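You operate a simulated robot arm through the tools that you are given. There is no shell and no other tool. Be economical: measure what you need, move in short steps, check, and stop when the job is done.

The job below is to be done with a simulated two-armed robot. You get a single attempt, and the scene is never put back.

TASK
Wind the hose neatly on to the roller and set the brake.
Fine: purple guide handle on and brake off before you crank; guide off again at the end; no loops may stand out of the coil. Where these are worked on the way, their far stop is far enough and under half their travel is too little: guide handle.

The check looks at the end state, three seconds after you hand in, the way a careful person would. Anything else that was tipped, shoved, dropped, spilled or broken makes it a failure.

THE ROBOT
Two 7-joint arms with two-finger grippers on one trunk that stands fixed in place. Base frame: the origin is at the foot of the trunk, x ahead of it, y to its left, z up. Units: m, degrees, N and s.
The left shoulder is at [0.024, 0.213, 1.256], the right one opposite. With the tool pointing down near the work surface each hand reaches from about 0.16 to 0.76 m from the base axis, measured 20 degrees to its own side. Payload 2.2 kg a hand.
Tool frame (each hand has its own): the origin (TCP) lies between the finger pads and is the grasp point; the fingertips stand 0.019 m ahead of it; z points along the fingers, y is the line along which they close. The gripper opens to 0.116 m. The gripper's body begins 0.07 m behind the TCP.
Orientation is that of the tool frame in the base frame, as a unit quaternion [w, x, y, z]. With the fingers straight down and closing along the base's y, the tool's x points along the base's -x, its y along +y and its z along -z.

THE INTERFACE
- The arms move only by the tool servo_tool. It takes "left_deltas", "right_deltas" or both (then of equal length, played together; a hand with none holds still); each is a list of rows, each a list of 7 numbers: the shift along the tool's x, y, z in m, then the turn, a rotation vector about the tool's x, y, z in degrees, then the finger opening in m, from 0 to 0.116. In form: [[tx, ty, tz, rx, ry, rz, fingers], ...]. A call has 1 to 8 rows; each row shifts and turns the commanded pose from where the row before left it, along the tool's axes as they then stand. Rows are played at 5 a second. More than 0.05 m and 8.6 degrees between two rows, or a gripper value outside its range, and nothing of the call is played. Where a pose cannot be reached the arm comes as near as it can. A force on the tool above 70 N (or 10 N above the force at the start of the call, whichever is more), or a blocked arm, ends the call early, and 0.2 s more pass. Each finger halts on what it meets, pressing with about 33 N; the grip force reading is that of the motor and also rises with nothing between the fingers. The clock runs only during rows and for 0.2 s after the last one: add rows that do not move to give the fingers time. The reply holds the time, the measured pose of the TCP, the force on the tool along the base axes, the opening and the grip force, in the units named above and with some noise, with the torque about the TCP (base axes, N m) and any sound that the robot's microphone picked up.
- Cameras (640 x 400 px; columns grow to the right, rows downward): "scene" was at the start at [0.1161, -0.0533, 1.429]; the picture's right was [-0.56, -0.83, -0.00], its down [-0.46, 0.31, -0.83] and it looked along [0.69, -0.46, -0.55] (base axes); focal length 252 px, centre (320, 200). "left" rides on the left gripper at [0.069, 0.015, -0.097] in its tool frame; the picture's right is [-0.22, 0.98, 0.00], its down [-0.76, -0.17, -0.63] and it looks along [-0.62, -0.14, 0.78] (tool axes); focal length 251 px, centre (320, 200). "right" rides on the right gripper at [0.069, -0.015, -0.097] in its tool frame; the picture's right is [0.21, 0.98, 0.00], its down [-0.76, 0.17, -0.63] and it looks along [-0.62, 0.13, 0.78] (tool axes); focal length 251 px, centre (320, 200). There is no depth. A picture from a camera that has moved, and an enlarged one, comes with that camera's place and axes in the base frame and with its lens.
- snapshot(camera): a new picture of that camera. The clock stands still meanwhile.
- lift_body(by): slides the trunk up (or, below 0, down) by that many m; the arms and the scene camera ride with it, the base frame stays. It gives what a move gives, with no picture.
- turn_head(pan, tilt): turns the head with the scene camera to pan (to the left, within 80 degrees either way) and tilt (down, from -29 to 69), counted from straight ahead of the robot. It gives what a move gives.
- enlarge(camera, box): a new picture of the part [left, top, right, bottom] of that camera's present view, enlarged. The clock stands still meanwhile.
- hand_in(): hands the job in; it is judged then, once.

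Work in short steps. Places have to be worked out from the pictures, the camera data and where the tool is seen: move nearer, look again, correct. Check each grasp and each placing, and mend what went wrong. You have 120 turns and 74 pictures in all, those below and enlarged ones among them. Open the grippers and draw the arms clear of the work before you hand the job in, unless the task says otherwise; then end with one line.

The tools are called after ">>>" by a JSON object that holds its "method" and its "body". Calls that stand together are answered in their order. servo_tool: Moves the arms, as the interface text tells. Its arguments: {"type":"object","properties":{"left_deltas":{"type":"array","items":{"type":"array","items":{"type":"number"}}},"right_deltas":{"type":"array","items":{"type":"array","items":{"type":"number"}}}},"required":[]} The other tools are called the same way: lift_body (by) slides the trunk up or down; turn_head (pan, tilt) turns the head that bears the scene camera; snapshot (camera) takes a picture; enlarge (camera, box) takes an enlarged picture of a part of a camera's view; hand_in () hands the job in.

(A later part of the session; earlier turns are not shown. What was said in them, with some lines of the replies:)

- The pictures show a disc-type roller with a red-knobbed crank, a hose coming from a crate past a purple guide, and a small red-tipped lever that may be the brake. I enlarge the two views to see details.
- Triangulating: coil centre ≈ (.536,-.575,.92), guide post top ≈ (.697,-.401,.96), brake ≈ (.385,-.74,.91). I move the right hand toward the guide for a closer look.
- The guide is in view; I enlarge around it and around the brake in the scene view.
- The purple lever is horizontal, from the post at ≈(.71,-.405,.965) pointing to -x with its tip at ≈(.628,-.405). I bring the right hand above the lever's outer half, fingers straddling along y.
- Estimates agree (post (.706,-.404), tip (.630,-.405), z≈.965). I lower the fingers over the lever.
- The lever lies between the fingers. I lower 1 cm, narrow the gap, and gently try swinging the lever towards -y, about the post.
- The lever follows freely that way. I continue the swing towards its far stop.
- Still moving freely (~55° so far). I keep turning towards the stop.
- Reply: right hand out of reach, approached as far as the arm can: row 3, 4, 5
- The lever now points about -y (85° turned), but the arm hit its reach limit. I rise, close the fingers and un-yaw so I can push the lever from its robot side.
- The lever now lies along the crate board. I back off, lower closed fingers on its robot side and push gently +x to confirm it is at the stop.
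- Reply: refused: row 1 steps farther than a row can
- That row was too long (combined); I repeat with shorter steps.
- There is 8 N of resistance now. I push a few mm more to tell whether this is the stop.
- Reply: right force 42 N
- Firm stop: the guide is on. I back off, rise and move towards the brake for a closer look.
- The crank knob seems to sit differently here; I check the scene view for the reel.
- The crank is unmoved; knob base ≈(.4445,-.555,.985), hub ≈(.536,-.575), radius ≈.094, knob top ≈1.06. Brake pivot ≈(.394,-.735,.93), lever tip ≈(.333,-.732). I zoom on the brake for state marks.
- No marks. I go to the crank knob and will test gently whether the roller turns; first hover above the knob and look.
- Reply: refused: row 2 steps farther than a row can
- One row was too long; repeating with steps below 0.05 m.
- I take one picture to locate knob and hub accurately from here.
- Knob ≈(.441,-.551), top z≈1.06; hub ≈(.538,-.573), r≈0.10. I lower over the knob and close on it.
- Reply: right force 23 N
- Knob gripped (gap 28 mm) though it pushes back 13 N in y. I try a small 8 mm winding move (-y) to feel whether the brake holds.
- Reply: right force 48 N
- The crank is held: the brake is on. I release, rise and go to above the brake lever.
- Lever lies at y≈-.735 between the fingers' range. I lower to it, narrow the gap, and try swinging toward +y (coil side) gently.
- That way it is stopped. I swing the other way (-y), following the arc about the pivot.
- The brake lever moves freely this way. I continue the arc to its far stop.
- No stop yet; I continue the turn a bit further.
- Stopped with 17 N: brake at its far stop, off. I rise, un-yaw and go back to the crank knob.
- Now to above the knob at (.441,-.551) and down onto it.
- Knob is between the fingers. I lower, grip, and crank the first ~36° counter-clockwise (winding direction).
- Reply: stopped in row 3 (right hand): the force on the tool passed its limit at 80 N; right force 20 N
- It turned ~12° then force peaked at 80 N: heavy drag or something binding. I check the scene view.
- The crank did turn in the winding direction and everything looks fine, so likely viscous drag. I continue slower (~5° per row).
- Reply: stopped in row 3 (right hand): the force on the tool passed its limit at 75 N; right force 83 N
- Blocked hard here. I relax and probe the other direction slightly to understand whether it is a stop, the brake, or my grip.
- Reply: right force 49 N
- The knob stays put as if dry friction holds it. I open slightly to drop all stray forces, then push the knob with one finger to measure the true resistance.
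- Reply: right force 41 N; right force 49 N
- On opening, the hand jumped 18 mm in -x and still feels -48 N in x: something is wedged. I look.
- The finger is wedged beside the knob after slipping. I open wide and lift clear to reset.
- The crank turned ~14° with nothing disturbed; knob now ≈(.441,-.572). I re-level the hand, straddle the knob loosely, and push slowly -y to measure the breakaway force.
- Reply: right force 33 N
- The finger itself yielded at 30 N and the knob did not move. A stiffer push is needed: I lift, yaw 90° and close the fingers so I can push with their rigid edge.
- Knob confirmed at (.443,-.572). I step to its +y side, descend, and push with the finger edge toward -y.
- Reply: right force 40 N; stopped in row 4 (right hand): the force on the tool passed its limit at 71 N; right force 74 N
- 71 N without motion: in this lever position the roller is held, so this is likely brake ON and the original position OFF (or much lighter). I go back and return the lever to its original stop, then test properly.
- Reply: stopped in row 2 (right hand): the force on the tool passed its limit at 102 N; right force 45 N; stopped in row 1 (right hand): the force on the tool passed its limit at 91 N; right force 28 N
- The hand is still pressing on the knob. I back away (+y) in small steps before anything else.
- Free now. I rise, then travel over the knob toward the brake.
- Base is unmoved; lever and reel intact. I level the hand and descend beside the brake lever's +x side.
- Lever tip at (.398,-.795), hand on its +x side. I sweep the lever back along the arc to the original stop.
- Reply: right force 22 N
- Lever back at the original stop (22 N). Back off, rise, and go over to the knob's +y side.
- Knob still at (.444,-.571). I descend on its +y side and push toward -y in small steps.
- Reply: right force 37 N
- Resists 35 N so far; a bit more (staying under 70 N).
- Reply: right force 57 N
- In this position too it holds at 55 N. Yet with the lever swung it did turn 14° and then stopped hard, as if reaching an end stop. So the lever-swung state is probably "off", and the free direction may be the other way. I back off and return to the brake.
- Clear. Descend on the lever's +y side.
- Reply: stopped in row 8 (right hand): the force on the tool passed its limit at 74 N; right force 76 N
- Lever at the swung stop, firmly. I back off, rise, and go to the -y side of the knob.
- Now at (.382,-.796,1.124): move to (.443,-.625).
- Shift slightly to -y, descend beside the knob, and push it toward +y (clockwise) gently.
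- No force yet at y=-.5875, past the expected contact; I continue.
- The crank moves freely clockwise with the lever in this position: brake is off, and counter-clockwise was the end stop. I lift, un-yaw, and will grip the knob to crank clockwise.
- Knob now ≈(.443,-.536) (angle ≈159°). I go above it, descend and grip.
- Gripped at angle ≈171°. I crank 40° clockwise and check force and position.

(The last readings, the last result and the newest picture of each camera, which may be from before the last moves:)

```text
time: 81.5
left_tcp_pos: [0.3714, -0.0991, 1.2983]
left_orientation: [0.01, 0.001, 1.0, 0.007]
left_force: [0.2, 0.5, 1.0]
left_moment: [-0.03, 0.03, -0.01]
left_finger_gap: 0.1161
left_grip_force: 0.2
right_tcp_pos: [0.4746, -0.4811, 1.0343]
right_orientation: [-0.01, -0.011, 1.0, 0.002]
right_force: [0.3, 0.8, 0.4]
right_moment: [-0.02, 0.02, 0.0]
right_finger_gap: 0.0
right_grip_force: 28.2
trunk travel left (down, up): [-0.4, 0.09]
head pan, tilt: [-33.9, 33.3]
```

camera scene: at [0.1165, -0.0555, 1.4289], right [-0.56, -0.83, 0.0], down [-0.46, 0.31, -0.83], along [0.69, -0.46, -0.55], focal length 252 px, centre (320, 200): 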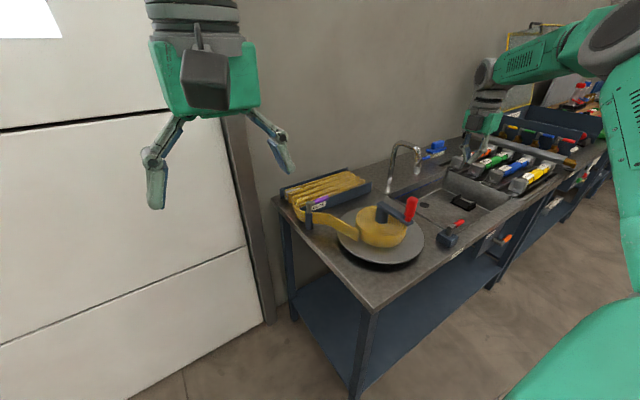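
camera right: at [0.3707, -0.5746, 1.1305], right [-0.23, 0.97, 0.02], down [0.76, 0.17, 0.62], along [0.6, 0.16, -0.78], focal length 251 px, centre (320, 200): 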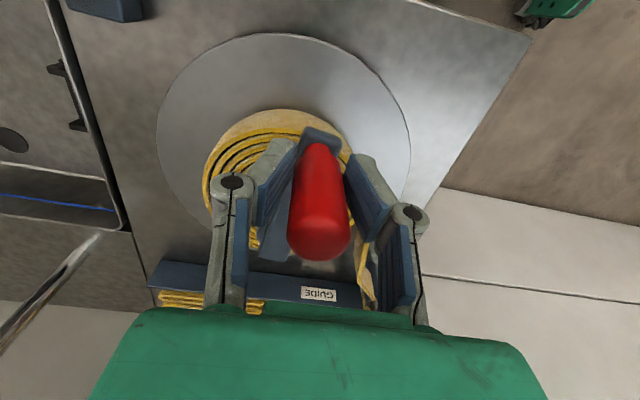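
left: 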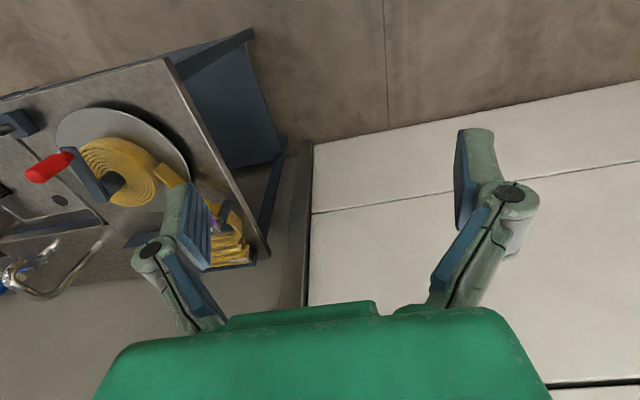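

The knob slipped out of the fingers. I look.

>>> {"method": "snapshot", "body": {"camera": "right"}}

```text
23 pictures are left
camera right: at [0.4076, -0.4988, 1.1328], right [-0.23, 0.97, 0.01], down [0.77, 0.18, 0.62], along [0.6, 0.15, -0.79], focal length 251 px, centre (320, 200)
```

right: 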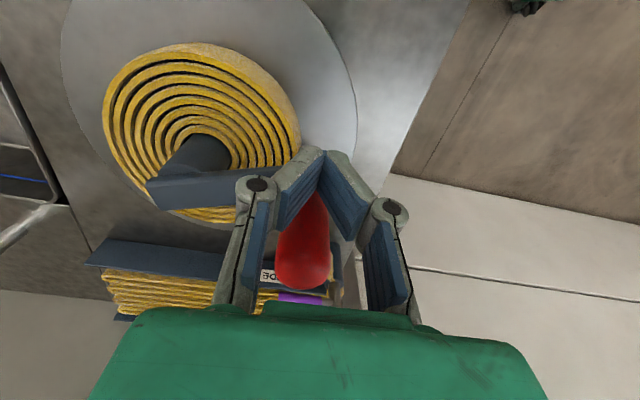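

The crank jumped ahead to ≈109° and my hand is behind it. The readings suggest the trunk is rocking; I wait a moment to let it settle before going on.

>>> {"method": "servo_tool", "body": {"right_deltas": [[0, 0, 0, 0, 0, 0, 0.0], [0, 0, 0, 0, 0, 0, 0.0], [0, 0, 0, 0, 0, 0, 0.0], [0, 0, 0, 0, 0, 0, 0.0], [0, 0, 0, 0, 0, 0, 0.0], [0, 0, 0, 0, 0, 0, 0.0], [0, 0, 0, 0, 0, 0, 0.0], [0, 0, 0, 0, 0, 0, 0.0]]}}

>>> {"method": "enlarge", "body": {"camera": "scene", "box": [260, 150, 500, 300]}}

```text
time: 83.3
left_tcp_pos: [0.3693, -0.0992, 1.2996]
left_orientation: [0.009, 0.001, 1.0, 0.007]
left_force: [0.1, 0.8, 0.1]
left_moment: [0.01, 0.01, -0.01]
left_finger_gap: 0.1162
left_grip_force: 0.0
right_tcp_pos: [0.4727, -0.4839, 1.0337]
right_orientation: [-0.009, -0.009, 1.0, 0.002]
right_force: [-0.2, 0.1, 0.1]
right_moment: [-0.01, 0.03, 0.0]
right_finger_gap: 0.0001
right_grip_force: 28.5
trunk travel left (down, up): [-0.4, 0.09]
head pan, tilt: [-33.9, 33.3]
```

```text
2.67 times, centred on (380, 225) of scene
camera zoom: at [0.1168, -0.0501, 1.4291], right [-0.56, -0.83, 0.0], down [-0.46, 0.31, -0.83], along [0.69, -0.47, -0.55], focal length 671 px, centre (160, 133)
```

zoom: 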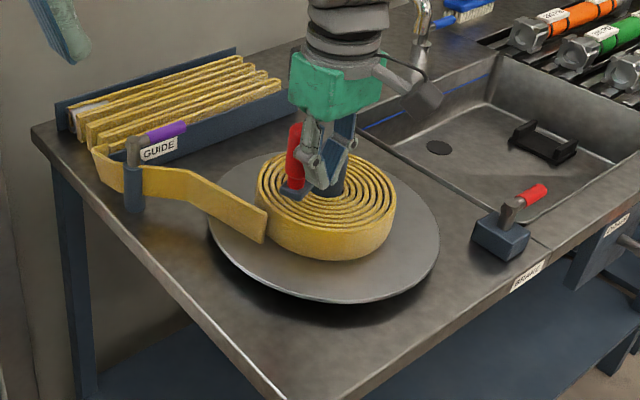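

Steady now, scene intact. I push the knob from behind along the circle (clockwise) with closed fingers; first ~80°.

>>> {"method": "servo_tool", "body": {"right_deltas": [[-0.0345, 0.0102, 0, 0, 0, 0, 0.0], [-0.0353, 0.0037, 0, 0, 0, 0, 0.0], [-0.0344, -0.0086, 0, 0, 0, 0, 0.0], [-0.0294, -0.0199, 0, 0, 0, 0, 0.0], [0, 0, 0, 0, 0, 0, 0.0]]}}

>>> {"method": "enlarge", "body": {"camera": "scene", "box": [260, 150, 500, 300]}}

```text
time: 84.5
left_tcp_pos: [0.3696, -0.1045, 1.299]
left_orientation: [0.01, 0.001, 1.0, 0.008]
left_force: [-0.3, 0.0, 0.5]
left_moment: [0.01, 0.03, -0.02]
left_finger_gap: 0.116
left_grip_force: 0.1
right_tcp_pos: [0.6077, -0.4986, 1.0305]
right_orientation: [-0.008, -0.01, 1.0, 0.003]
right_force: [0.0, 0.6, 0.4]
right_moment: [-0.04, -0.02, 0.01]
right_finger_gap: 0.0002
right_grip_force: 28.6
trunk travel left (down, up): [-0.4, 0.09]
head pan, tilt: [-33.9, 33.3]
```

```text
2.67 times, centred on (380, 225) of scene
camera zoom: at [0.1179, -0.0541, 1.4289], right [-0.56, -0.83, 0.0], down [-0.46, 0.31, -0.83], along [0.69, -0.46, -0.55], focal length 671 px, centre (160, 133)
```

zoom: 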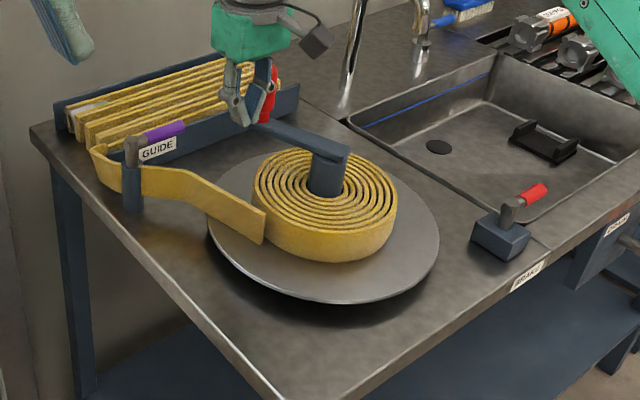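

Pushing works well (finger now at 47°, r=.102). I continue around the far side.

>>> {"method": "servo_tool", "body": {"right_deltas": [[-0.0214, -0.0284, 0, 0, 0, 0, 0.0], [-0.0104, -0.0339, 0, 0, 0, 0, 0.0], [0.0019, -0.0355, 0, 0, 0, 0, 0.0], [0.0139, -0.0327, 0, 0, 0, 0, 0.0], [0.0242, -0.026, 0, 0, 0, 0, 0.0], [0.0316, -0.0161, 0, 0, 0, 0, 0.0], [0, 0, 0, 0, 0, 0, 0.0]]}}

>>> {"method": "enlarge", "body": {"camera": "scene", "box": [260, 150, 500, 300]}}

```text
time: 86.1
left_tcp_pos: [0.3702, -0.1041, 1.2986]
left_orientation: [0.009, 0.001, 1.0, 0.01]
left_force: [0.1, 0.1, -0.6]
left_moment: [-0.01, 0.01, -0.03]
left_finger_gap: 0.1159
left_grip_force: 0.0
right_tcp_pos: [0.5703, -0.6723, 1.0285]
right_orientation: [-0.011, -0.01, 1.0, 0.004]
right_force: [0.8, 0.2, -0.2]
right_moment: [0.0, 0.04, 0.0]
right_finger_gap: 0.0001
right_grip_force: 28.6
trunk travel left (down, up): [-0.4, 0.09]
head pan, tilt: [-33.9, 33.3]
```

```text
2.67 times, centred on (380, 225) of scene
camera zoom: at [0.1179, -0.0563, 1.4287], right [-0.56, -0.83, 0.0], down [-0.46, 0.31, -0.83], along [0.69, -0.46, -0.55], focal length 671 px, centre (160, 133)
```

zoom: 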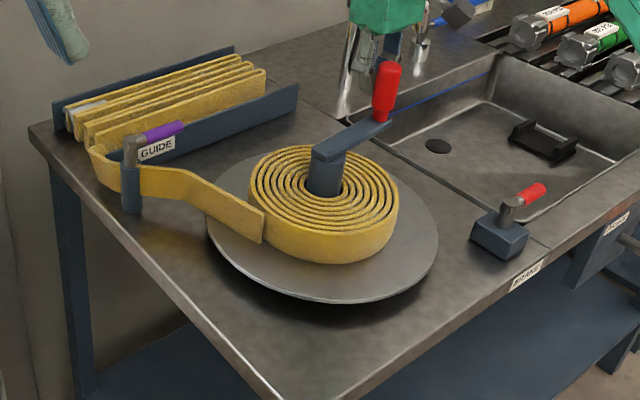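

The front fold in the crate is shrinking and the coil grows: clockwise is winding. I continue, 160° per call.

>>> {"method": "servo_tool", "body": {"right_deltas": [[0.0352, -0.0049, 0, 0, 0, 0, 0.0], [0.0347, 0.0074, 0, 0, 0, 0, 0.0], [0.0301, 0.0188, 0, 0, 0, 0, 0.0], [0.0219, 0.028, 0, 0, 0, 0, 0.0], [0.011, 0.0338, 0, 0, 0, 0, 0.0], [-0.0012, 0.0355, 0, 0, 0, 0, 0.0], [-0.0133, 0.0329, 0, 0, 0, 0, 0.0], [-0.0238, 0.0264, 0, 0, 0, 0, 0.0]]}}

```text
time: 87.9
left_tcp_pos: [0.3694, -0.1029, 1.2983]
left_orientation: [0.009, 0.001, 1.0, 0.008]
left_force: [0.4, -1.4, 0.0]
left_moment: [-0.02, 0.02, 0.0]
left_finger_gap: 0.1159
left_grip_force: 0.0
right_tcp_pos: [0.4719, -0.4938, 1.0329]
right_orientation: [-0.01, -0.009, 1.0, 0.003]
right_force: [0.1, 0.0, 0.2]
right_moment: [0.0, -0.01, 0.0]
right_finger_gap: 0.0
right_grip_force: 28.5
trunk travel left (down, up): [-0.4, 0.09]
head pan, tilt: [-33.9, 33.3]
```

On the circle (130°, r=.103). Next 160°.

>>> {"method": "servo_tool", "body": {"right_deltas": [[-0.0307, 0.0178, 0, 0, 0, 0, 0.0], [-0.035, 0.0062, 0, 0, 0, 0, 0.0], [-0.035, -0.0062, 0, 0, 0, 0, 0.0], [-0.0307, -0.0178, 0, 0, 0, 0, 0.0], [-0.0228, -0.0272, 0, 0, 0, 0, 0.0], [-0.0121, -0.0334, 0, 0, 0, 0, 0.0], [0, -0.0355, 0, 0, 0, 0, 0.0], [0.0121, -0.0334, 0, 0, 0, 0, 0.0]]}}

>>> {"method": "enlarge", "body": {"camera": "scene", "box": [260, 150, 500, 300]}}

```text
time: 89.7
left_tcp_pos: [0.3687, -0.1079, 1.3002]
left_orientation: [0.009, 0.0, 1.0, 0.01]
left_force: [-1.3, -0.4, 0.5]
left_moment: [-0.01, 0.01, 0.0]
left_finger_gap: 0.116
left_grip_force: 0.2
right_tcp_pos: [0.6304, -0.6257, 1.0252]
right_orientation: [-0.01, -0.01, 1.0, 0.005]
right_force: [1.3, -0.6, -1.0]
right_moment: [0.0, -0.04, -0.02]
right_finger_gap: 0.0003
right_grip_force: 29.3
trunk travel left (down, up): [-0.4, 0.09]
head pan, tilt: [-33.9, 33.3]
```

```text
2.67 times, centred on (380, 225) of scene
camera zoom: at [0.1173, -0.0584, 1.4288], right [-0.56, -0.83, 0.0], down [-0.46, 0.31, -0.83], along [0.69, -0.46, -0.55], focal length 671 px, centre (160, 133)
```

zoom: 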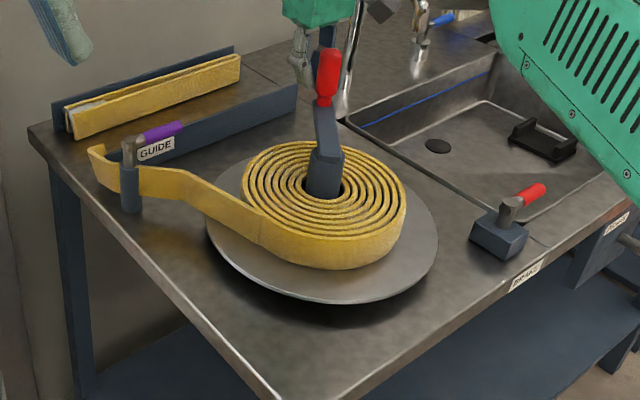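

Winding neatly; little hose is left in the crate. Continue the next 160°.

>>> {"method": "servo_tool", "body": {"right_deltas": [[0.025, -0.0265, 0, 0, 0, 0, 0.0], [0.0315, -0.0168, 0, 0, 0, 0, 0.0], [0.035, -0.0052, 0, 0, 0, 0, 0.0], [0.035, 0.0072, 0, 0, 0, 0, 0.0], [0.0307, 0.0188, 0, 0, 0, 0, 0.0], [0.0228, 0.0272, 0, 0, 0, 0, 0.0], [0.0121, 0.0334, 0, 0, 0, 0, 0.0], [0, 0.0355, 0, 0, 0, 0, 0.0]]}}

>>> {"method": "enlarge", "body": {"camera": "scene", "box": [260, 150, 500, 300]}}

```text
time: 91.5
left_tcp_pos: [0.3593, -0.11, 1.3012]
left_orientation: [0.013, 0.002, 1.0, 0.012]
left_force: [-0.1, -0.8, 0.3]
left_moment: [-0.01, -0.05, 0.01]
left_finger_gap: 0.1161
left_grip_force: 0.1
right_tcp_pos: [0.4239, -0.5565, 1.0296]
right_orientation: [-0.013, -0.006, 1.0, 0.008]
right_force: [-34.4, -12.7, -4.4]
right_moment: [0.67, -1.12, 0.47]
right_finger_gap: 0.0001
right_grip_force: 28.0
trunk travel left (down, up): [-0.4, 0.09]
head pan, tilt: [-33.9, 33.3]
```

```text
2.67 times, centred on (380, 225) of scene
camera zoom: at [0.104, -0.0663, 1.4294], right [-0.56, -0.83, -0.01], down [-0.45, 0.32, -0.84], along [0.7, -0.46, -0.55], focal length 671 px, centre (160, 133)
```

zoom: 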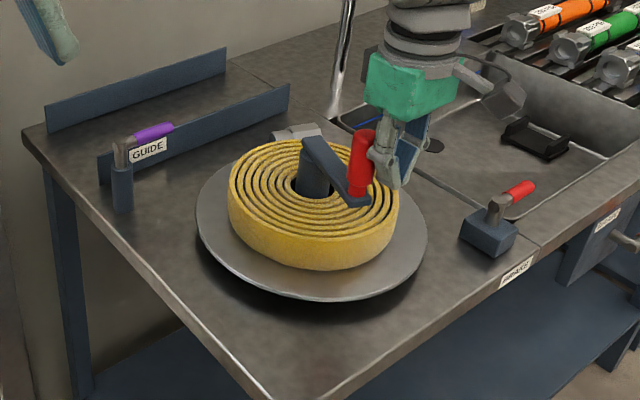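

All hose is on the coil, the crate is empty, and the crank met resistance (end). I back off from the knob and lift.

>>> {"method": "servo_tool", "body": {"right_deltas": [[0.015, 0, 0, 0, 0, 0, 0.0], [0.015, 0, 0, 0, 0, 0, 0.0], [0, 0, -0.04, 0, 0, 0, 0.0], [0, 0, -0.045, 0, 0, 0, 0.0], [0, 0, -0.045, 0, 0, 0, 0.0], [0, 0, 0, 0, 0, 0, 0.0]]}}

>>> {"method": "snapshot", "body": {"camera": "right"}}

```text
time: 92.9
left_tcp_pos: [0.3687, -0.0971, 1.3]
left_orientation: [0.01, 0.001, 1.0, 0.006]
left_force: [0.8, 0.2, -0.4]
left_moment: [-0.01, 0.04, -0.02]
left_finger_gap: 0.1158
left_grip_force: 0.1
right_tcp_pos: [0.4072, -0.5464, 1.1683]
right_orientation: [-0.01, -0.011, 1.0, 0.0]
right_force: [0.0, 0.3, 0.5]
right_moment: [0.05, 0.01, 0.0]
right_finger_gap: 0.0001
right_grip_force: 28.9
trunk travel left (down, up): [-0.4, 0.09]
head pan, tilt: [-33.9, 33.3]
```

```text
17 pictures are left
camera right: at [0.3404, -0.564, 1.2669], right [-0.23, 0.97, 0.01], down [0.76, 0.18, 0.62], along [0.6, 0.15, -0.79], focal length 251 px, centre (320, 200)
```

right: 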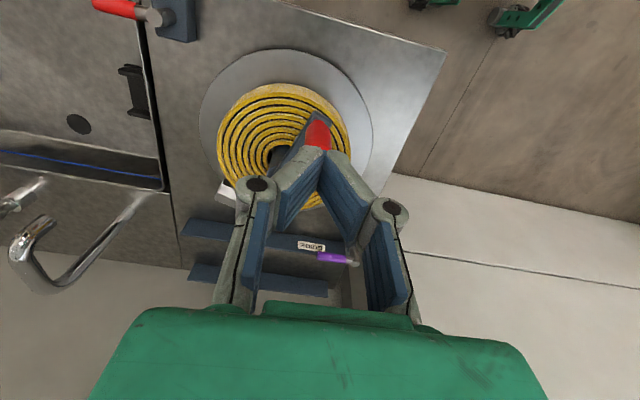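

The coil is complete, with the coupling lying at its rim. Now the brake: I travel to the +x side of the swung lever.

>>> {"method": "servo_tool", "body": {"right_deltas": [[-0.005, -0.045, 0, 0, 0, 0, 0.0], [-0.008, -0.045, 0, 0, 0, 0, 0.0], [-0.008, -0.045, 0, 0, 0, 0, 0.0], [-0.008, -0.045, 0, 0, 0, 0, 0.0], [-0.009, -0.045, 0, 0, 0, 0, 0.0], [0, 0, 0.045, 0, 0, 0, 0.0], [0, 0, 0.045, 0, 0, 0, 0.0], [0, 0, 0, 0, 0, 0, 0.0]]}}

>>> {"method": "snapshot", "body": {"camera": "right"}}

```text
time: 94.7
left_tcp_pos: [0.3684, -0.0951, 1.3001]
left_orientation: [0.009, 0.0, 1.0, 0.006]
left_force: [0.3, 0.4, 1.1]
left_moment: [0.01, 0.02, 0.02]
left_finger_gap: 0.1162
left_grip_force: 0.1
right_tcp_pos: [0.45, -0.7725, 1.0762]
right_orientation: [-0.01, -0.01, 1.0, 0.001]
right_force: [-0.4, -0.6, 1.0]
right_moment: [0.0, 0.01, 0.0]
right_finger_gap: 0.0
right_grip_force: 28.8
trunk travel left (down, up): [-0.4, 0.09]
head pan, tilt: [-33.9, 33.3]
```

```text
16 pictures are left
camera right: at [0.3825, -0.788, 1.1748], right [-0.23, 0.97, 0.01], down [0.76, 0.18, 0.62], along [0.6, 0.15, -0.79], focal length 251 px, centre (320, 200)
```

right: 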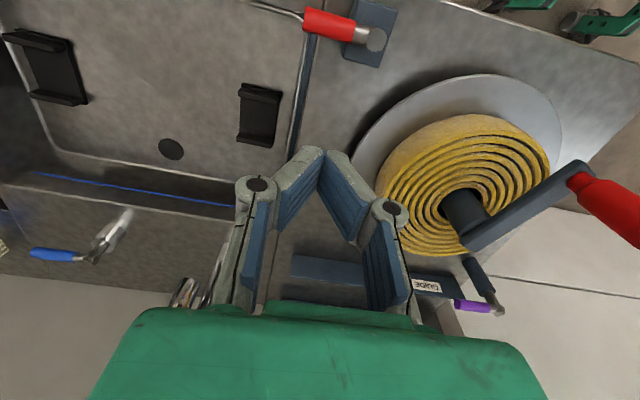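

Lever as expected. Descend to lever height.

>>> {"method": "servo_tool", "body": {"right_deltas": [[0.006, 0, 0.045, 0, 0, 0, 0.0], [0, 0, 0.045, 0, 0, 0, 0.0], [0, 0, 0.045, 0, 0, 0, 0.0], [0, 0, 0.01, 0, 0, 0, 0.0], [0, 0, 0, 0, 0, 0, 0.0]]}}

```text
time: 95.9
left_tcp_pos: [0.3682, -0.1074, 1.2979]
left_orientation: [0.01, 0.001, 1.0, 0.01]
left_force: [1.1, -0.5, 0.5]
left_moment: [0.06, -0.03, -0.01]
left_finger_gap: 0.1161
left_grip_force: 0.1
right_tcp_pos: [0.4391, -0.7812, 0.9232]
right_orientation: [-0.009, -0.009, 1.0, 0.004]
right_force: [0.1, -0.1, -0.5]
right_moment: [-0.01, -0.01, 0.01]
right_finger_gap: 0.0
right_grip_force: 28.7
trunk travel left (down, up): [-0.4, 0.09]
head pan, tilt: [-33.9, 33.3]
```

Sweep the lever back to its original (brake-on) stop.

>>> {"method": "servo_tool", "body": {"right_deltas": [[0.024, -0.002, -0.003, 0, 0, 0, 0.0], [0.016, -0.004, 0, 0, 0, 0, 0.0], [0.021, 0.004, 0, 0, 0, 0, 0.0], [0.0185, 0.012, 0, 0, 0, 0, 0.0], [0.0105, 0.014, 0, 0, 0, 0, 0.0], [0, 0.009, 0, 0, 0, 0, 0.0], [0, 0.006, 0, 0, 0, 0, 0.0], [0, 0, 0, 0, 0, 0, 0.0]]}}

>>> {"method": "snapshot", "body": {"camera": "right"}}

```text
time: 97.7
left_tcp_pos: [0.3689, -0.1104, 1.2992]
left_orientation: [0.01, 0.002, 1.0, 0.012]
left_force: [0.2, 0.3, 0.0]
left_moment: [0.02, 0.01, 0.02]
left_finger_gap: 0.1158
left_grip_force: 0.0
right_tcp_pos: [0.3486, -0.7551, 0.9303]
right_orientation: [-0.006, -0.008, 1.0, -0.006]
right_force: [-7.3, -69.2, 13.3]
right_moment: [-0.42, -0.11, -0.58]
right_finger_gap: 0.0003
right_grip_force: 28.3
trunk travel left (down, up): [-0.4, 0.09]
head pan, tilt: [-33.9, 33.3]
```

```text
15 pictures are left
camera right: at [0.2806, -0.7698, 1.029], right [-0.23, 0.97, -0.01], down [0.76, 0.18, 0.62], along [0.61, 0.14, -0.78], focal length 251 px, centre (320, 200)
```

right: 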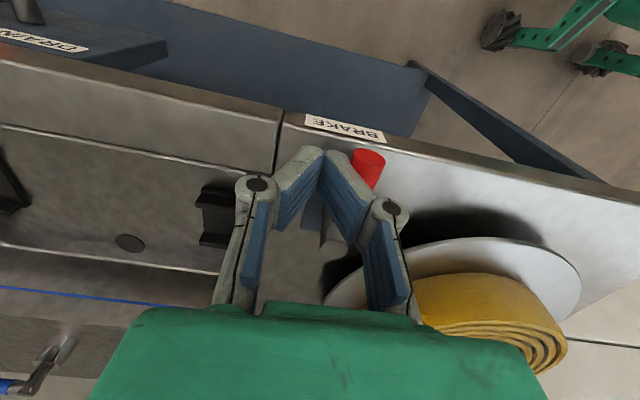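

Brake lever pressed on its stop with 69 N: brake on. I back off, rise, and head for the guide.

>>> {"method": "servo_tool", "body": {"right_deltas": [[0, -0.012, 0, 0, 0, 0, 0.0], [0, -0.01, 0, 0, 0, 0, 0.0], [0, 0, -0.045, 0, 0, 0, 0.0], [0, 0, -0.045, 0, 0, 0, 0.0], [0, 0, -0.045, 0, 0, 0, 0.0], [0, 0, -0.045, 0, 0, 0, 0.0], [0, 0, -0.04, 0, 0, 0, 0.0], [0, 0, 0, 0, 0, 0, 0.0]]}}

```text
time: 99.5
left_tcp_pos: [0.3695, -0.103, 1.2996]
left_orientation: [0.009, 0.0, 1.0, 0.008]
left_force: [-0.2, 0.5, 0.5]
left_moment: [0.01, 0.01, 0.01]
left_finger_gap: 0.1159
left_grip_force: 0.1
right_tcp_pos: [0.3526, -0.7637, 1.1487]
right_orientation: [-0.01, -0.009, 1.0, 0.004]
right_force: [0.7, -0.8, 0.0]
right_moment: [-0.01, 0.0, -0.03]
right_finger_gap: 0.0002
right_grip_force: 28.7
trunk travel left (down, up): [-0.4, 0.09]
head pan, tilt: [-33.9, 33.3]
```

Clear; I travel above the reel toward the guide.

>>> {"method": "servo_tool", "body": {"right_deltas": [[-0.032, 0.032, 0, 0, 0, 0, 0.0], [-0.032, 0.032, 0, 0, 0, 0, 0.0], [-0.032, 0.032, 0, 0, 0, 0, 0.0], [-0.032, 0.032, 0, 0, 0, 0, 0.0], [-0.032, 0.032, 0, 0, 0, 0, 0.0], [-0.032, 0.032, 0, 0, 0, 0, 0.0], [-0.032, 0.032, 0, 0, 0, 0, 0.0], [-0.032, 0.032, 0, 0, 0, 0, 0.0]]}}

>>> {"method": "servo_tool", "body": {"right_deltas": [[-0.03, 0.03, 0, 0, 0, 0, 0.0], [-0.02, 0.02, 0, 0, -7, 0, 0.0], [0, 0, 0, 0, -7, 0, 0.0], [0, 0, 0, 0, -7, 0, 0.0], [0, 0, 0, 0, 0, 0, 0.0]]}}

>>> {"method": "snapshot", "body": {"camera": "right"}}

```text
time: 101.3
left_tcp_pos: [0.3703, -0.1019, 1.2971]
left_orientation: [0.009, 0.0, 1.0, 0.007]
left_force: [-0.6, 0.5, -0.2]
left_moment: [-0.02, 0.04, 0.0]
left_finger_gap: 0.1157
left_grip_force: 0.0
right_tcp_pos: [0.6056, -0.5009, 1.147]
right_orientation: [-0.011, -0.009, 1.0, 0.003]
right_force: [-0.1, 0.6, -0.6]
right_moment: [-0.01, 0.01, 0.0]
right_finger_gap: 0.0
right_grip_force: 28.4
trunk travel left (down, up): [-0.4, 0.09]
head pan, tilt: [-33.9, 33.3]
```

```text
time: 102.5
left_tcp_pos: [0.3699, -0.1152, 1.2971]
left_orientation: [0.009, 0.002, 1.0, 0.014]
left_force: [0.4, -0.4, -0.6]
left_moment: [0.03, -0.08, -0.01]
left_finger_gap: 0.1163
left_grip_force: 0.2
right_tcp_pos: [0.6518, -0.4619, 1.1427]
right_orientation: [0.172, -0.007, 0.985, 0.009]
right_force: [0.1, -0.1, 0.0]
right_moment: [0.03, -0.01, -0.01]
right_finger_gap: 0.0
right_grip_force: 29.1
trunk travel left (down, up): [-0.4, 0.09]
head pan, tilt: [-33.9, 33.3]
```

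```text
14 pictures are left
camera right: at [0.5564, -0.4798, 1.2106], right [-0.22, 0.97, -0.06], down [0.49, 0.16, 0.85], along [0.84, 0.16, -0.52], focal length 251 px, centre (320, 200)
```

right: 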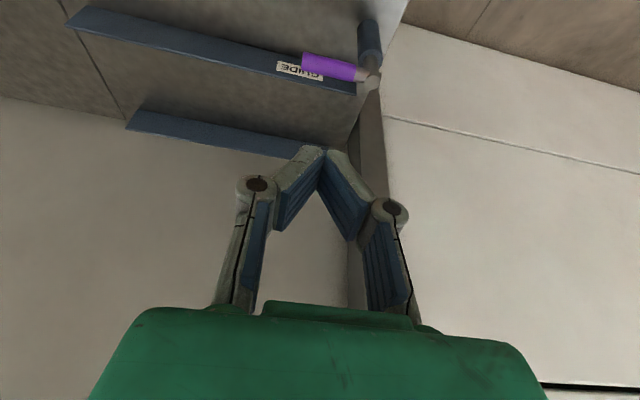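

Hand tilted 20° outward; lever confirmed post (.7055,-.4065), tip (.700,-.479). I move beyond it and descend on its far (+x) side.

>>> {"method": "servo_tool", "body": {"right_deltas": [[-0.039, 0, 0.0141, 0, 0, 0, 0.0], [-0.039, 0, 0.0141, 0, 0, 0, 0.0], [0.0149, 0, 0.0414, 0, 0, 0, 0.0], [0.0149, 0, 0.0414, 0, 0, 0, 0.0], [0, 0, 0, 0, 0, 0, 0.0]]}}

>>> {"method": "snapshot", "body": {"camera": "right"}}

```text
time: 103.7
left_tcp_pos: [0.3706, -0.0892, 1.3015]
left_orientation: [0.01, 0.001, 1.0, 0.004]
left_force: [0.1, 0.9, 0.7]
left_moment: [-0.04, 0.02, -0.03]
left_finger_gap: 0.1163
left_grip_force: 0.1
right_tcp_pos: [0.7387, -0.4364, 1.0607]
right_orientation: [0.173, -0.012, 0.985, 0.002]
right_force: [0.0, 1.5, 0.2]
right_moment: [-0.07, 0.0, -0.01]
right_finger_gap: 0.0
right_grip_force: 29.0
trunk travel left (down, up): [-0.4, 0.09]
head pan, tilt: [-33.9, 33.3]
```

```text
13 pictures are left
camera right: at [0.6411, -0.4538, 1.1301], right [-0.22, 0.97, -0.07], down [0.49, 0.18, 0.85], along [0.84, 0.15, -0.52], focal length 251 px, centre (320, 200)
```

right: 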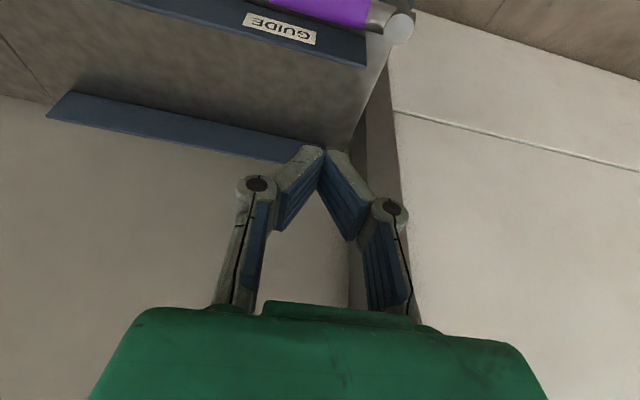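

Reach is fine (.739,-.436,1.061). I descend 9 cm and shift slightly -y.

>>> {"method": "servo_tool", "body": {"right_deltas": [[0, -0.015, 0, 0, 0, 0, 0.0], [0.0153, 0, 0.0423, 0, 0, 0, 0.0], [0.0156, 0, 0.0432, 0, 0, 0, 0.0], [0, 0, 0, 0, 0, 0, 0.0], [0, 0, 0, 0, 0, 0, 0.0]]}}

>>> {"method": "snapshot", "body": {"camera": "right"}}

>>> {"method": "enlarge", "body": {"camera": "scene", "box": [260, 150, 400, 240]}}

```text
time: 104.9
left_tcp_pos: [0.3693, -0.1052, 1.299]
left_orientation: [0.01, 0.001, 1.0, 0.009]
left_force: [0.6, 0.1, 0.5]
left_moment: [-0.03, 0.0, 0.01]
left_finger_gap: 0.1162
left_grip_force: 0.0
right_tcp_pos: [0.7373, -0.4657, 0.9664]
right_orientation: [0.173, -0.009, 0.985, 0.004]
right_force: [0.2, 0.9, 0.6]
right_moment: [-0.04, 0.01, -0.02]
right_finger_gap: 0.0
right_grip_force: 28.7
trunk travel left (down, up): [-0.4, 0.09]
head pan, tilt: [-33.9, 33.3]
```

```text
12 pictures are left
camera right: at [0.6395, -0.4827, 1.0359], right [-0.22, 0.97, -0.07], down [0.49, 0.17, 0.85], along [0.84, 0.15, -0.52], focal length 251 px, centre (320, 200)
```

right: 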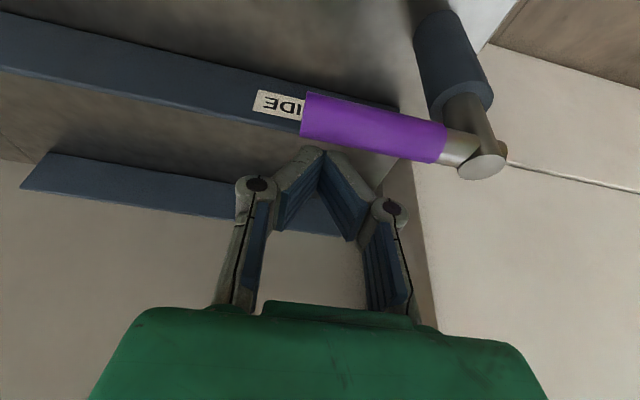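

```text
4.44 times, centred on (330, 195) of scene
camera zoom: at [0.118, -0.0472, 1.4292], right [-0.56, -0.83, 0.0], down [-0.46, 0.3, -0.83], along [0.69, -0.47, -0.55], focal length 1119 px, centre (276, 222)
```

zoom: 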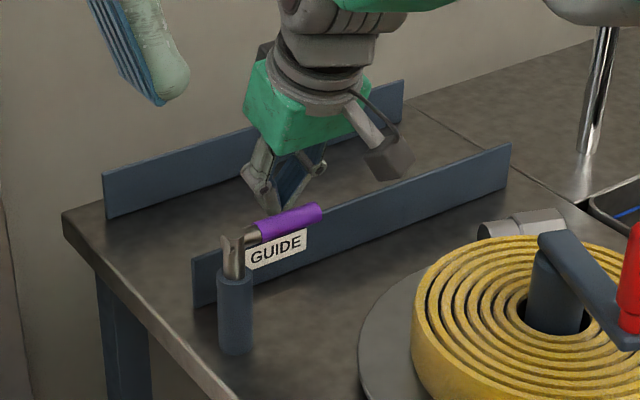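

Fingers are on the far side of the lever at its height. I sweep it toward -x along the arc, first half.

>>> {"method": "servo_tool", "body": {"right_deltas": [[0.0085, 0.004, -0.0031, 0, 0, 0, 0.0], [0.012, 0, -0.0043, 0, 0, 0, 0.0], [0.0115, -0.001, -0.0042, 0, 0, 0, 0.0], [0.012, 0.003, -0.0043, 0, 0, 0, 0.0], [0.0115, 0.004, -0.0042, 0, 0, 0, 0.0], [0, 0, 0, 0, 0, 0, 0.0]]}}

>>> {"method": "snapshot", "body": {"camera": "right"}}

```text
time: 106.3
left_tcp_pos: [0.371, -0.0941, 1.3006]
left_orientation: [0.01, 0.002, 1.0, 0.006]
left_force: [-0.3, 0.0, -0.3]
left_moment: [-0.03, 0.07, -0.01]
left_finger_gap: 0.1159
left_grip_force: 0.1
right_tcp_pos: [0.6776, -0.4471, 0.9703]
right_orientation: [0.173, -0.01, 0.985, 0.003]
right_force: [-0.1, -0.6, -0.2]
right_moment: [0.01, 0.05, 0.01]
right_finger_gap: 0.0002
right_grip_force: 28.3
trunk travel left (down, up): [-0.4, 0.09]
head pan, tilt: [-33.9, 33.3]
```

```text
10 pictures are left
camera right: at [0.5811, -0.465, 1.038], right [-0.22, 0.97, -0.07], down [0.49, 0.17, 0.85], along [0.84, 0.15, -0.52], focal length 251 px, centre (320, 200)
```

right: 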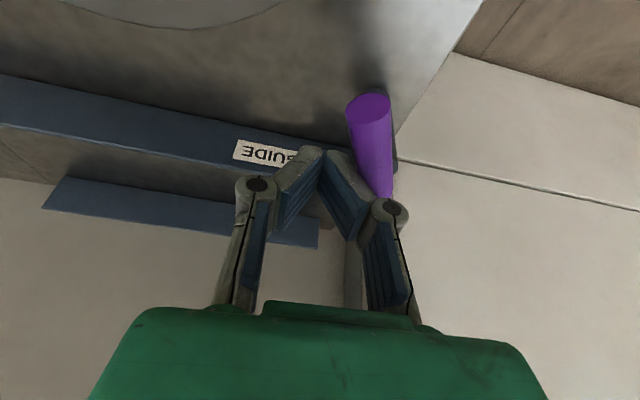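

The lever is well past half. I finish pushing it toward the off stop.

>>> {"method": "servo_tool", "body": {"right_deltas": [[0.0075, 0.004, -0.0025, 0, 0, 0, 0.0], [0.0075, 0.005, -0.0025, 0, 0, 0, 0.0], [0.006, 0.008, -0.001, 0, 0, 0, 0.0], [0.003, 0.008, -0.001, 0, 0, 0, 0.0], [0, 0.008, 0, 0, 0, 0, 0.0], [0, 0.006, 0, 0, 0, 0, 0.0], [0, 0, 0, 0, 0, 0, 0.0]]}}

>>> {"method": "snapshot", "body": {"camera": "right"}}

```text
time: 107.9
left_tcp_pos: [0.3662, -0.1051, 1.2993]
left_orientation: [0.011, 0.001, 1.0, 0.008]
left_force: [-1.2, 0.9, 0.2]
left_moment: [-0.04, 0.02, -0.02]
left_finger_gap: 0.1159
left_grip_force: 0.1
right_tcp_pos: [0.6523, -0.4248, 0.9682]
right_orientation: [0.177, -0.006, 0.984, -0.001]
right_force: [-1.2, -58.0, 31.2]
right_moment: [0.1, 0.22, 0.44]
right_finger_gap: 0.0
right_grip_force: 28.8
trunk travel left (down, up): [-0.4, 0.09]
head pan, tilt: [-33.9, 33.3]
```

```text
9 pictures are left
camera right: at [0.5542, -0.4414, 1.0369], right [-0.21, 0.97, -0.08], down [0.49, 0.17, 0.86], along [0.85, 0.14, -0.51], focal length 251 px, centre (320, 200)
```

right: 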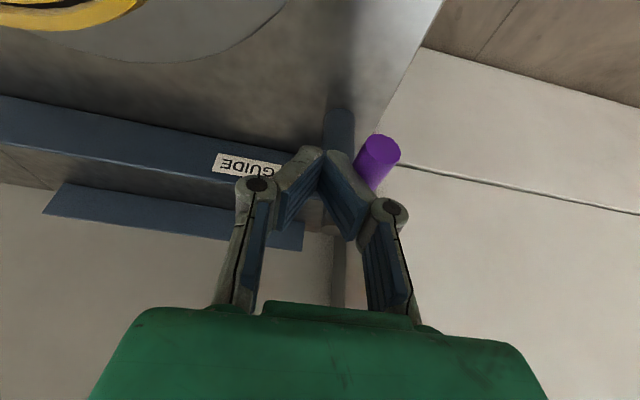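

Guide is at its off stop (58 N). I back off, rise and retract the arm, opening the gripper.

>>> {"method": "servo_tool", "body": {"right_deltas": [[0, -0.012, 0, 0, 0, 0, 0.0], [0, -0.012, 0, 0, 0, 0, 0.0], [-0.015, 0, -0.042, 0, 0, 0, 0.0], [-0.015, 0, -0.042, 0, 0, 0, 0.0], [-0.015, 0, -0.042, 0, 0, 0, 0.0], [-0.015, 0, -0.042, 0, 7, 0, 0.0], [-0.01, 0, -0.042, 0, 7, 0, 0.05], [0, 0, -0.02, 0, 6, 0, 0.1]]}}

```text
time: 109.7
left_tcp_pos: [0.3696, -0.1072, 1.2982]
left_orientation: [0.009, 0.001, 1.0, 0.01]
left_force: [0.1, 0.0, 0.4]
left_moment: [0.01, 0.0, 0.01]
left_finger_gap: 0.1159
left_grip_force: 0.1
right_tcp_pos: [0.6529, -0.4442, 1.2069]
right_orientation: [-0.003, -0.009, 1.0, 0.005]
right_force: [0.8, 0.0, 0.3]
right_moment: [-0.02, 0.02, 0.0]
right_finger_gap: 0.1001
right_grip_force: 0.1
trunk travel left (down, up): [-0.4, 0.09]
head pan, tilt: [-33.9, 33.3]
```

Retract towards the starting place, then check the whole scene.

>>> {"method": "servo_tool", "body": {"right_deltas": [[0.045, -0.005, -0.01, 0, 0, 0, 0.1], [0.045, -0.005, -0.01, 0, 0, 0, 0.1], [0.045, -0.005, -0.01, 0, 0, 0, 0.1], [0.045, -0.005, -0.01, 0, 0, 0, 0.1], [0.045, -0.005, -0.01, 0, 0, 0, 0.1], [0.045, -0.005, -0.01, 0, 0, 0, 0.1], [0, 0, 0, 0, 0, 0, 0.1]]}}

>>> {"method": "enlarge", "body": {"camera": "scene", "box": [260, 150, 500, 300]}}

>>> {"method": "snapshot", "body": {"camera": "right"}}

>>> {"method": "snapshot", "body": {"camera": "scene"}}

```text
time: 111.3
left_tcp_pos: [0.3706, -0.0968, 1.2995]
left_orientation: [0.01, 0.001, 1.0, 0.006]
left_force: [-0.6, -0.2, -0.5]
left_moment: [0.0, 0.04, 0.01]
left_finger_gap: 0.116
left_grip_force: 0.0
right_tcp_pos: [0.3817, -0.4706, 1.2739]
right_orientation: [-0.001, -0.01, 1.0, 0.001]
right_force: [-0.7, 0.3, 0.4]
right_moment: [0.01, 0.0, -0.01]
right_finger_gap: 0.0999
right_grip_force: 0.1
trunk travel left (down, up): [-0.4, 0.09]
head pan, tilt: [-33.9, 33.3]
```

```text
2.67 times, centred on (380, 225) of scene
camera zoom: at [0.1169, -0.0422, 1.4293], right [-0.56, -0.83, 0.01], down [-0.46, 0.3, -0.84], along [0.69, -0.47, -0.55], focal length 671 px, centre (160, 133)
```

zoom: 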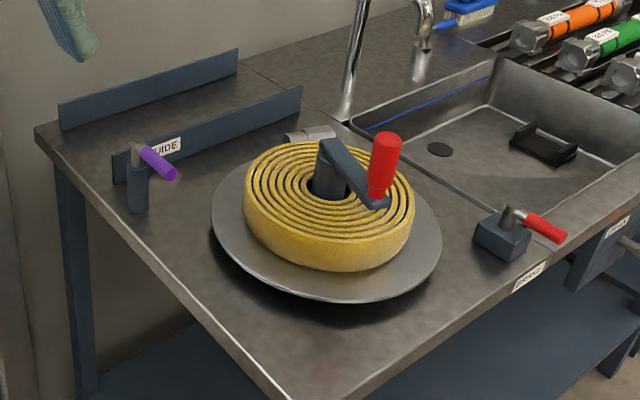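

```text
7 pictures are left
camera right: at [0.3134, -0.4866, 1.3714], right [-0.23, 0.97, 0.0], down [0.75, 0.18, 0.63], along [0.61, 0.15, -0.78], focal length 251 px, centre (320, 200)
```

right: 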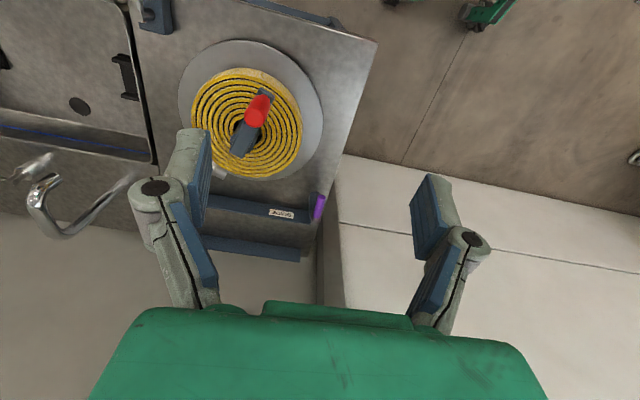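

```text
6 pictures are left
camera scene: at [0.1169, -0.0422, 1.4293], right [-0.56, -0.83, 0.01], down [-0.46, 0.3, -0.84], along [0.69, -0.47, -0.55], focal length 252 px, centre (320, 200)
```

scene: 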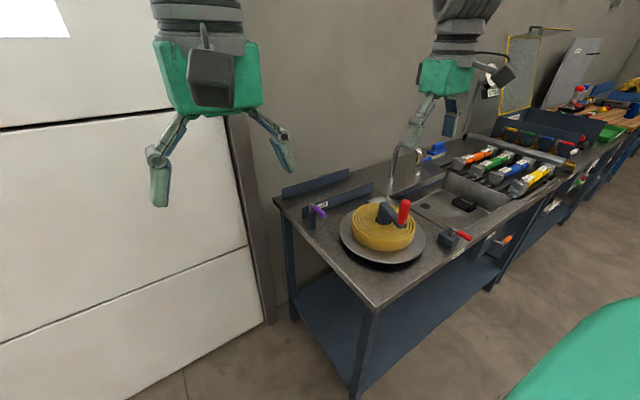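

Everything looks right: coil tight, brake lever on its on-stop, guide off, crate empty. One last close look at the coil.

>>> {"method": "enlarge", "body": {"camera": "right", "box": [160, 30, 340, 200]}}

```text
2.35 times, centred on (250, 115) of right
camera zoom: at [0.3134, -0.4866, 1.3714], right [-0.23, 0.97, 0.0], down [0.75, 0.18, 0.63], along [0.61, 0.15, -0.78], focal length 592 px, centre (485, 400)
```

zoom: 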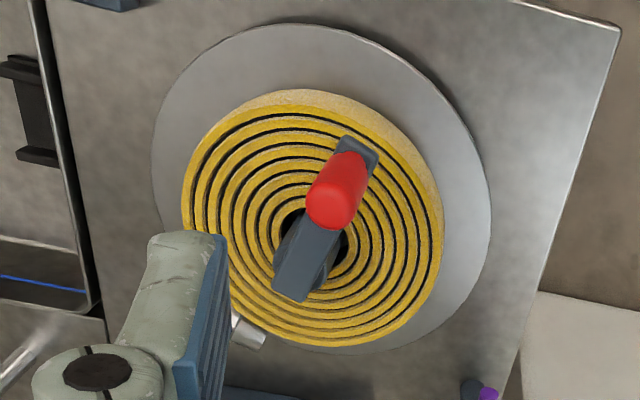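

The coil is even, with no loop standing out, so I hand in.

>>> {"method": "hand_in", "body": {}}

```text
The job is handed in.
```

The hose is wound neatly on the roller with no loops standing out; the brake is on, the guide is off and both arms are clear. Before I found the brake and winding direction, I pushed the crank against the brake or its end stop a few times (up to about 100 N); nothing looked tipped, shoved or broken afterwards.
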